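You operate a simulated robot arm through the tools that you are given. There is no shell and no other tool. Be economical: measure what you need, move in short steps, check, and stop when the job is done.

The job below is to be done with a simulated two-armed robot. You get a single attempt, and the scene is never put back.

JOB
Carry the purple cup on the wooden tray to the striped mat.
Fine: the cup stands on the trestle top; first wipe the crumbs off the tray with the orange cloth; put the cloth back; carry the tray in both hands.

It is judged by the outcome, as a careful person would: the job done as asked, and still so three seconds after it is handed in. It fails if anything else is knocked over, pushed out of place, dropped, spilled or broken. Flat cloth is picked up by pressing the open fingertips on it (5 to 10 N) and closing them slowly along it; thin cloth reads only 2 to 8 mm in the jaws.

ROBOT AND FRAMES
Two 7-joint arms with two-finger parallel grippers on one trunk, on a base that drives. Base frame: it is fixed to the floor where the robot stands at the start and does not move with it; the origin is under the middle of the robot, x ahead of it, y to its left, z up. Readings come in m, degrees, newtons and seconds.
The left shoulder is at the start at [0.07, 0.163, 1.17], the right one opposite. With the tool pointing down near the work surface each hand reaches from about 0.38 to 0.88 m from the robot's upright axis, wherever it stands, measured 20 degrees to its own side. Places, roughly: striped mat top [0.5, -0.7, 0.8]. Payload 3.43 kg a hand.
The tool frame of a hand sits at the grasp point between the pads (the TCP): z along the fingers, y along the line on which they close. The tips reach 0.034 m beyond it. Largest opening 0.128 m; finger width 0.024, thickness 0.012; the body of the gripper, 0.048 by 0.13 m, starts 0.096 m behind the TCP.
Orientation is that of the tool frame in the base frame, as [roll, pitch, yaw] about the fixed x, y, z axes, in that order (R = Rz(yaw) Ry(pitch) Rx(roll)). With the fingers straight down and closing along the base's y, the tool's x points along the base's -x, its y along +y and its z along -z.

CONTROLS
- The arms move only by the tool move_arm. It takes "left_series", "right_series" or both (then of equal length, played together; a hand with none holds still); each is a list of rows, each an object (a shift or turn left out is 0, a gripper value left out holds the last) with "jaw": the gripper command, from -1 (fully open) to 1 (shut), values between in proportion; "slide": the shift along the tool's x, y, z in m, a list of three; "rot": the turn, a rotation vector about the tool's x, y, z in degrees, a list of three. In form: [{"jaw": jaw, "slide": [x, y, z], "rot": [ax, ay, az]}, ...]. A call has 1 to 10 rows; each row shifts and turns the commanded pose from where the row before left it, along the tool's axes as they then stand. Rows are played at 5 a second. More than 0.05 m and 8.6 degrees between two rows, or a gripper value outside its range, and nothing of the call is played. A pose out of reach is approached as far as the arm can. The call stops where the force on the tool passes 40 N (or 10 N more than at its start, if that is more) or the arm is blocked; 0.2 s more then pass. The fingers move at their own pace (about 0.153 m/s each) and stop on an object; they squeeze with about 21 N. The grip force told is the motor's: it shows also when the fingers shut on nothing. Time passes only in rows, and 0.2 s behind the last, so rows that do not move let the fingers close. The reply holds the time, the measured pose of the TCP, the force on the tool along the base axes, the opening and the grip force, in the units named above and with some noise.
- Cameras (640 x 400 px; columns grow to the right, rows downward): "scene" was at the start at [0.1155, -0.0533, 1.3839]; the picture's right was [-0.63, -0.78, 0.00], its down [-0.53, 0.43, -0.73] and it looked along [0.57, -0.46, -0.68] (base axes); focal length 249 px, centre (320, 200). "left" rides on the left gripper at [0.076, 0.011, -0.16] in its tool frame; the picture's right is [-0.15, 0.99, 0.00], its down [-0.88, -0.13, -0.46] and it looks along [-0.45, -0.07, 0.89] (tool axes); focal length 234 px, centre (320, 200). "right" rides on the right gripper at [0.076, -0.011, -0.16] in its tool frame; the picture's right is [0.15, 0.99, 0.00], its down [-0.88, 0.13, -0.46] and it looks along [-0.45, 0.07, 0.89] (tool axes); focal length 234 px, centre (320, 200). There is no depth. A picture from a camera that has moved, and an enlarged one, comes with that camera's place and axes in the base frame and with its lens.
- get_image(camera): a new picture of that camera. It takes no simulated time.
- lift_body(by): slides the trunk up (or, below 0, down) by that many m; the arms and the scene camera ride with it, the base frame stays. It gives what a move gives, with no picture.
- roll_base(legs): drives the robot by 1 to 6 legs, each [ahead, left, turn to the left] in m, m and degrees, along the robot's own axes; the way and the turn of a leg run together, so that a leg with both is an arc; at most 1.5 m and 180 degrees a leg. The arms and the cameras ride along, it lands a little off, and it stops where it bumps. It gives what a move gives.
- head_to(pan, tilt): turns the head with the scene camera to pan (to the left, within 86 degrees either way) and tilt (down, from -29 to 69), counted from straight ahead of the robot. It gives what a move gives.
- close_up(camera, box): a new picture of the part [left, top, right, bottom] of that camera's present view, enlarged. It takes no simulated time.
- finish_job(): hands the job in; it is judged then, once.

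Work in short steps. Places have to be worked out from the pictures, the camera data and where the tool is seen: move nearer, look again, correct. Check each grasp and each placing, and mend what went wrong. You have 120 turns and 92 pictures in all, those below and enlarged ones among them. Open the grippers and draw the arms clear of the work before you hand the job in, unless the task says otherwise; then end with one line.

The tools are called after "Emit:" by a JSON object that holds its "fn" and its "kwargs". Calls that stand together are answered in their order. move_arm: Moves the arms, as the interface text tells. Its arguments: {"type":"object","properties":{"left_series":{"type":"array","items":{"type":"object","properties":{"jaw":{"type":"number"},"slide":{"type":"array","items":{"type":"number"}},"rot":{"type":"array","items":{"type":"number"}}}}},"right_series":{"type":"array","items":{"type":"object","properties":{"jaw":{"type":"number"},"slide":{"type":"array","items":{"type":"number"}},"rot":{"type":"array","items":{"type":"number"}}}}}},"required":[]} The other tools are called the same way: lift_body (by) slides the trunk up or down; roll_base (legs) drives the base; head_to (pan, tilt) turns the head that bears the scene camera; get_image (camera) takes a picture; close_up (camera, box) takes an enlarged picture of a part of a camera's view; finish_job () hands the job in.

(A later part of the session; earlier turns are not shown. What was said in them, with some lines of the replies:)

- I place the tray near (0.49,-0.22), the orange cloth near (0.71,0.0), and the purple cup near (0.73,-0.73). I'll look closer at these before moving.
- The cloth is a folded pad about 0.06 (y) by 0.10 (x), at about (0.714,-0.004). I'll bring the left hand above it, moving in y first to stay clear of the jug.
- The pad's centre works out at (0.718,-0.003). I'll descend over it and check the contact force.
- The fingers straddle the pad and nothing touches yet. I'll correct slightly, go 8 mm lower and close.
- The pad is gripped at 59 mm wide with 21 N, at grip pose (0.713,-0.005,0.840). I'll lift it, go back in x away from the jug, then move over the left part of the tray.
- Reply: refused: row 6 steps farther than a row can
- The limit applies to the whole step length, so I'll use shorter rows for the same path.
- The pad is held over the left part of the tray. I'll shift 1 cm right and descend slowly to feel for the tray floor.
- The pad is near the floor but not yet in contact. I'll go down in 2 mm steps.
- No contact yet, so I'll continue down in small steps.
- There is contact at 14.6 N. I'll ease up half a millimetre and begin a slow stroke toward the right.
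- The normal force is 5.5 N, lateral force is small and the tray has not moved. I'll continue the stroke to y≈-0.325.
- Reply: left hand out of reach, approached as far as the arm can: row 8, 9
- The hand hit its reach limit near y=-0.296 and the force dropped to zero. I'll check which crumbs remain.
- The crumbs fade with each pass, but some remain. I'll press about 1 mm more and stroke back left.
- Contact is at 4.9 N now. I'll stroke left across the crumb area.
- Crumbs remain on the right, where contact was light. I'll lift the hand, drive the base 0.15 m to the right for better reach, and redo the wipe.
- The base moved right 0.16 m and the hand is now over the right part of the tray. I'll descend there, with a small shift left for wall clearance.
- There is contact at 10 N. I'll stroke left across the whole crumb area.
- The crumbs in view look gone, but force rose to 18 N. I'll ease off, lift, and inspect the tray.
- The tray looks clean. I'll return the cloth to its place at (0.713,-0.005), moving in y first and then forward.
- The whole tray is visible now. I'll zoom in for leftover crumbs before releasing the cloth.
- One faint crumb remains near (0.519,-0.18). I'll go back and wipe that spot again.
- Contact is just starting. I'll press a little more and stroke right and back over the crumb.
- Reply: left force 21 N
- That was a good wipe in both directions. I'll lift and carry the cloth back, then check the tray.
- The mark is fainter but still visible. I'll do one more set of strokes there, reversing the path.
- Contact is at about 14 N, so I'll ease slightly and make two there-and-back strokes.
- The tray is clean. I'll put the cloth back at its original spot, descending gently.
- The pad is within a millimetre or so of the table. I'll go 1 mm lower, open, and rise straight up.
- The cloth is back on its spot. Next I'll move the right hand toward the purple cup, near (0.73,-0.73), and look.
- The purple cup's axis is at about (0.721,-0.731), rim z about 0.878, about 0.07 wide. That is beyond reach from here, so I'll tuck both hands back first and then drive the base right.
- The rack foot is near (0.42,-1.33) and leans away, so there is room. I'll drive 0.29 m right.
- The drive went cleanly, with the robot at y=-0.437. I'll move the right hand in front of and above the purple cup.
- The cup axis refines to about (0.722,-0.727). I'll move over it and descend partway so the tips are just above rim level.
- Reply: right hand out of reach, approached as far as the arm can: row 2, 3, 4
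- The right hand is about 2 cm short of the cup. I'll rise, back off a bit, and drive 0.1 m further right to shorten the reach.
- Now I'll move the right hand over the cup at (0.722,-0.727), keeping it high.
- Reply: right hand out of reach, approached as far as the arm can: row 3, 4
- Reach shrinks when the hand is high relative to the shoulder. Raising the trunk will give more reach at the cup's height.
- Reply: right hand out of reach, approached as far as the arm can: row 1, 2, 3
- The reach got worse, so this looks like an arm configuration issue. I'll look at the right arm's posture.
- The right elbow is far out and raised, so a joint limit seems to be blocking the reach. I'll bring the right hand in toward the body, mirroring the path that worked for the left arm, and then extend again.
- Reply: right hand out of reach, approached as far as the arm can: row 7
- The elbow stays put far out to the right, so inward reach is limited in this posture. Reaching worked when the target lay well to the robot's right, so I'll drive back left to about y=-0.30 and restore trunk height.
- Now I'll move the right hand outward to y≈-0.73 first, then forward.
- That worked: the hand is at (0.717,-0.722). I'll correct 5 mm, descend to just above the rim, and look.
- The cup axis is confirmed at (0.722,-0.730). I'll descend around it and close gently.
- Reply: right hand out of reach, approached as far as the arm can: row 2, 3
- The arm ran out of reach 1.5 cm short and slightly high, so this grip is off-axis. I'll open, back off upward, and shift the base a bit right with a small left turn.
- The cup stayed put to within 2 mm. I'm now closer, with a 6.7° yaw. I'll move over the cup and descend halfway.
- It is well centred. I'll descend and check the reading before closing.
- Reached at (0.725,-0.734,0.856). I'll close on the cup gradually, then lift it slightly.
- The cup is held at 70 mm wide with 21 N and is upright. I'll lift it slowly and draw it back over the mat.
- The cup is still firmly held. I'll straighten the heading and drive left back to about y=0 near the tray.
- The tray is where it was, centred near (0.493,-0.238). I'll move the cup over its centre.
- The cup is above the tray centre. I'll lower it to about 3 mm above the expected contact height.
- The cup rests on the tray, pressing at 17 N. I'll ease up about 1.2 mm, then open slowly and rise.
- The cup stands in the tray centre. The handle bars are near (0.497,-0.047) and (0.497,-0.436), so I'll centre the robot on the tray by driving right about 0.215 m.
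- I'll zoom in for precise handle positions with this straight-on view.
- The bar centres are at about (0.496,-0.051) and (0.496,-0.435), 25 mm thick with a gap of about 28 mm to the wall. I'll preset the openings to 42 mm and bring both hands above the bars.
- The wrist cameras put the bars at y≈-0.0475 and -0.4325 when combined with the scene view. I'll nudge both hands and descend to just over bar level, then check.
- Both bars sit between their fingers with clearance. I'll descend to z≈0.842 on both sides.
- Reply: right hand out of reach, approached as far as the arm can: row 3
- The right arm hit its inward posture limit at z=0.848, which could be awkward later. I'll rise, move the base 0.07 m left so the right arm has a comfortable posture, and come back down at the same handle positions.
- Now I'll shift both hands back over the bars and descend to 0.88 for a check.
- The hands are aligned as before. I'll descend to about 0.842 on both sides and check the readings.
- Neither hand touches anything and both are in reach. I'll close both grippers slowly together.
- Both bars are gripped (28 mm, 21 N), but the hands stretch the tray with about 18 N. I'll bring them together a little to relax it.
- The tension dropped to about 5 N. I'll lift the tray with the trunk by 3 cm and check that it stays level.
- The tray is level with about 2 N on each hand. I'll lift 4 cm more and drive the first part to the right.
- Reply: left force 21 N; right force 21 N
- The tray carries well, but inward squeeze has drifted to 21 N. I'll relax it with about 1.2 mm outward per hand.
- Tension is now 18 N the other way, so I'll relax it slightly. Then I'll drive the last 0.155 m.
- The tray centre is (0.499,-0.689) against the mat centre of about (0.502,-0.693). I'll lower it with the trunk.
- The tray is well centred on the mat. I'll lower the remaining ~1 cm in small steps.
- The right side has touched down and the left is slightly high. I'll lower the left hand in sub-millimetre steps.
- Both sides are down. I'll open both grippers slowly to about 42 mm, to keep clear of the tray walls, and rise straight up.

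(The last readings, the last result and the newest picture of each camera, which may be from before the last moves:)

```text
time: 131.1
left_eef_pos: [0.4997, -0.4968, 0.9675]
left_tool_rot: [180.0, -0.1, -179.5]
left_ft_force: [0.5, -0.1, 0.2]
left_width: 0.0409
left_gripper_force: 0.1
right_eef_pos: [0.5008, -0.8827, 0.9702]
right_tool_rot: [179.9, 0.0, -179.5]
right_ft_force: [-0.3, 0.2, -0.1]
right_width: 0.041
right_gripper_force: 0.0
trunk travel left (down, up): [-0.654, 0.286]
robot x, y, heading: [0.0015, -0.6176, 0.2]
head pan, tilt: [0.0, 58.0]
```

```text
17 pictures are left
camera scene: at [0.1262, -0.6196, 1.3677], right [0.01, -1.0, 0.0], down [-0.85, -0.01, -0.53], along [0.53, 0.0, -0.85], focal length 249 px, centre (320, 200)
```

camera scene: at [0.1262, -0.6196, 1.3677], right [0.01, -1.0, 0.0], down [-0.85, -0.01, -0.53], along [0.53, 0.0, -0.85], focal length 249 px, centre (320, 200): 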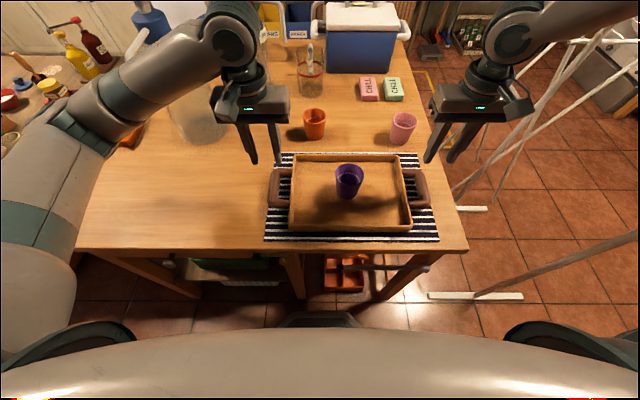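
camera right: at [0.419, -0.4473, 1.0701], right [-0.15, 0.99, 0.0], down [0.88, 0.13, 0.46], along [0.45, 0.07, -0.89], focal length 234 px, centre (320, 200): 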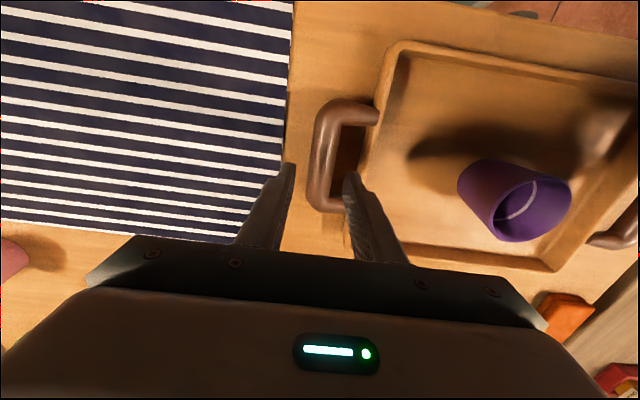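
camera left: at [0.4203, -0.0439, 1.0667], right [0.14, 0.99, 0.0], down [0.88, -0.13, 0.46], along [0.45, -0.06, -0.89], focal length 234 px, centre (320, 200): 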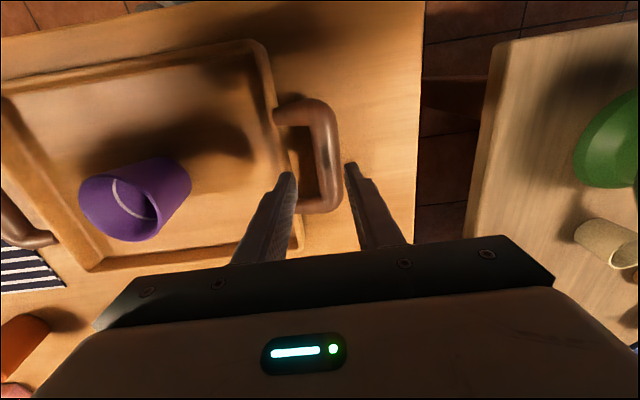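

The tray and cup stand on the mat. I'll raise both hands, draw them back and open them.

Emit:
{"fn": "move_arm", "kwargs": {"left_series": [{"slide": [0, 0, -0.04]}, {"slide": [0, 0, -0.04]}, {"slide": [0, 0, -0.04]}, {"slide": [0.04, 0, 0]}, {"slide": [0.04, 0, 0], "jaw": -0.5}, {"jaw": -1}, {}], "right_series": [{"slide": [0, 0, -0.04]}, {"slide": [0, 0, -0.04]}, {"slide": [0, 0, -0.03]}, {"slide": [0.04, 0, 0]}, {"slide": [0.03, 0, 0], "jaw": -0.5}, {"jaw": -1}, {}]}}

Emit:
{"fn": "close_up", "kwargs": {"camera": "scene", "box": [240, 130, 460, 267]}}

Emit:
{"fn": "head_to", "kwargs": {"pan": 35, "tilt": 40}}

Emit:
{"fn": "get_image", "kwargs": {"camera": "scene"}}

```text
time: 132.7
left_eef_pos: [0.4184, -0.4953, 1.0857]
left_tool_rot: [179.9, 0.0, -179.5]
left_ft_force: [0.0, 0.5, 0.8]
left_width: 0.1282
left_gripper_force: 0.0
right_eef_pos: [0.4276, -0.8862, 1.0792]
right_tool_rot: [179.9, 0.0, -179.5]
right_ft_force: [-0.1, -0.1, 0.0]
right_width: 0.1282
right_gripper_force: 0.2
trunk travel left (down, up): [-0.654, 0.286]
robot x, y, heading: [0.0033, -0.6184, 0.1]
head pan, tilt: [0.0, 58.0]
```

```text
2.91 times, centred on (350, 198) of scene
camera zoom: at [0.1244, -0.6198, 1.3679], right [0.01, -1.0, 0.0], down [-0.85, -0.01, -0.53], along [0.53, 0.0, -0.85], focal length 724 px, centre (233, 204)
```

zoom: 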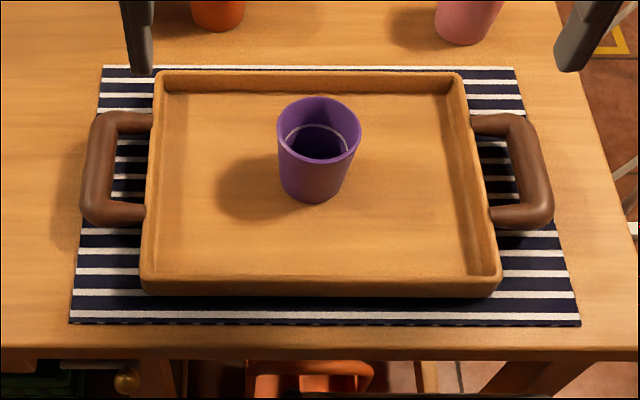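

```text
time: 133.7
left_eef_pos: [0.4179, -0.4942, 1.0846]
left_tool_rot: [179.9, -0.1, -179.5]
left_ft_force: [1.4, -0.1, -0.2]
left_width: 0.1279
left_gripper_force: 0.1
right_eef_pos: [0.4296, -0.8851, 1.0782]
right_tool_rot: [179.9, 0.1, -179.7]
right_ft_force: [0.0, 0.8, 0.9]
right_width: 0.1279
right_gripper_force: 0.0
trunk travel left (down, up): [-0.654, 0.286]
robot x, y, heading: [0.0075, -0.6239, 0.4]
head pan, tilt: [35.0, 40.0]
```

```text
15 pictures are left
camera scene: at [0.1255, -0.5711, 1.3922], right [0.58, -0.82, 0.0], down [-0.53, -0.37, -0.77], along [0.62, 0.44, -0.64], focal length 249 px, centre (320, 200)
```

scene: 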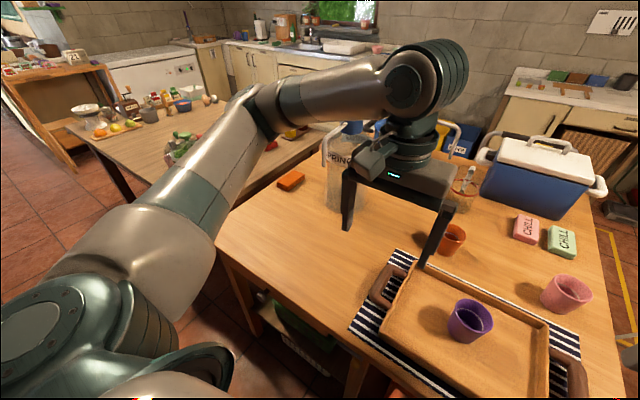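

The cup is upright on the clean tray, the tray is on the mat, and the cloth is back. Everything else is standing, and both grippers are open and clear, so I'm handing in.

Emit:
{"fn": "finish_job", "kwargs": {}}

```text
The job is handed in.
```

The job is done and handed in: I wiped the crumbs off the tray, put the cloth back, and carried the purple cup on the tray in both hands to the striped mat, where both now stand.
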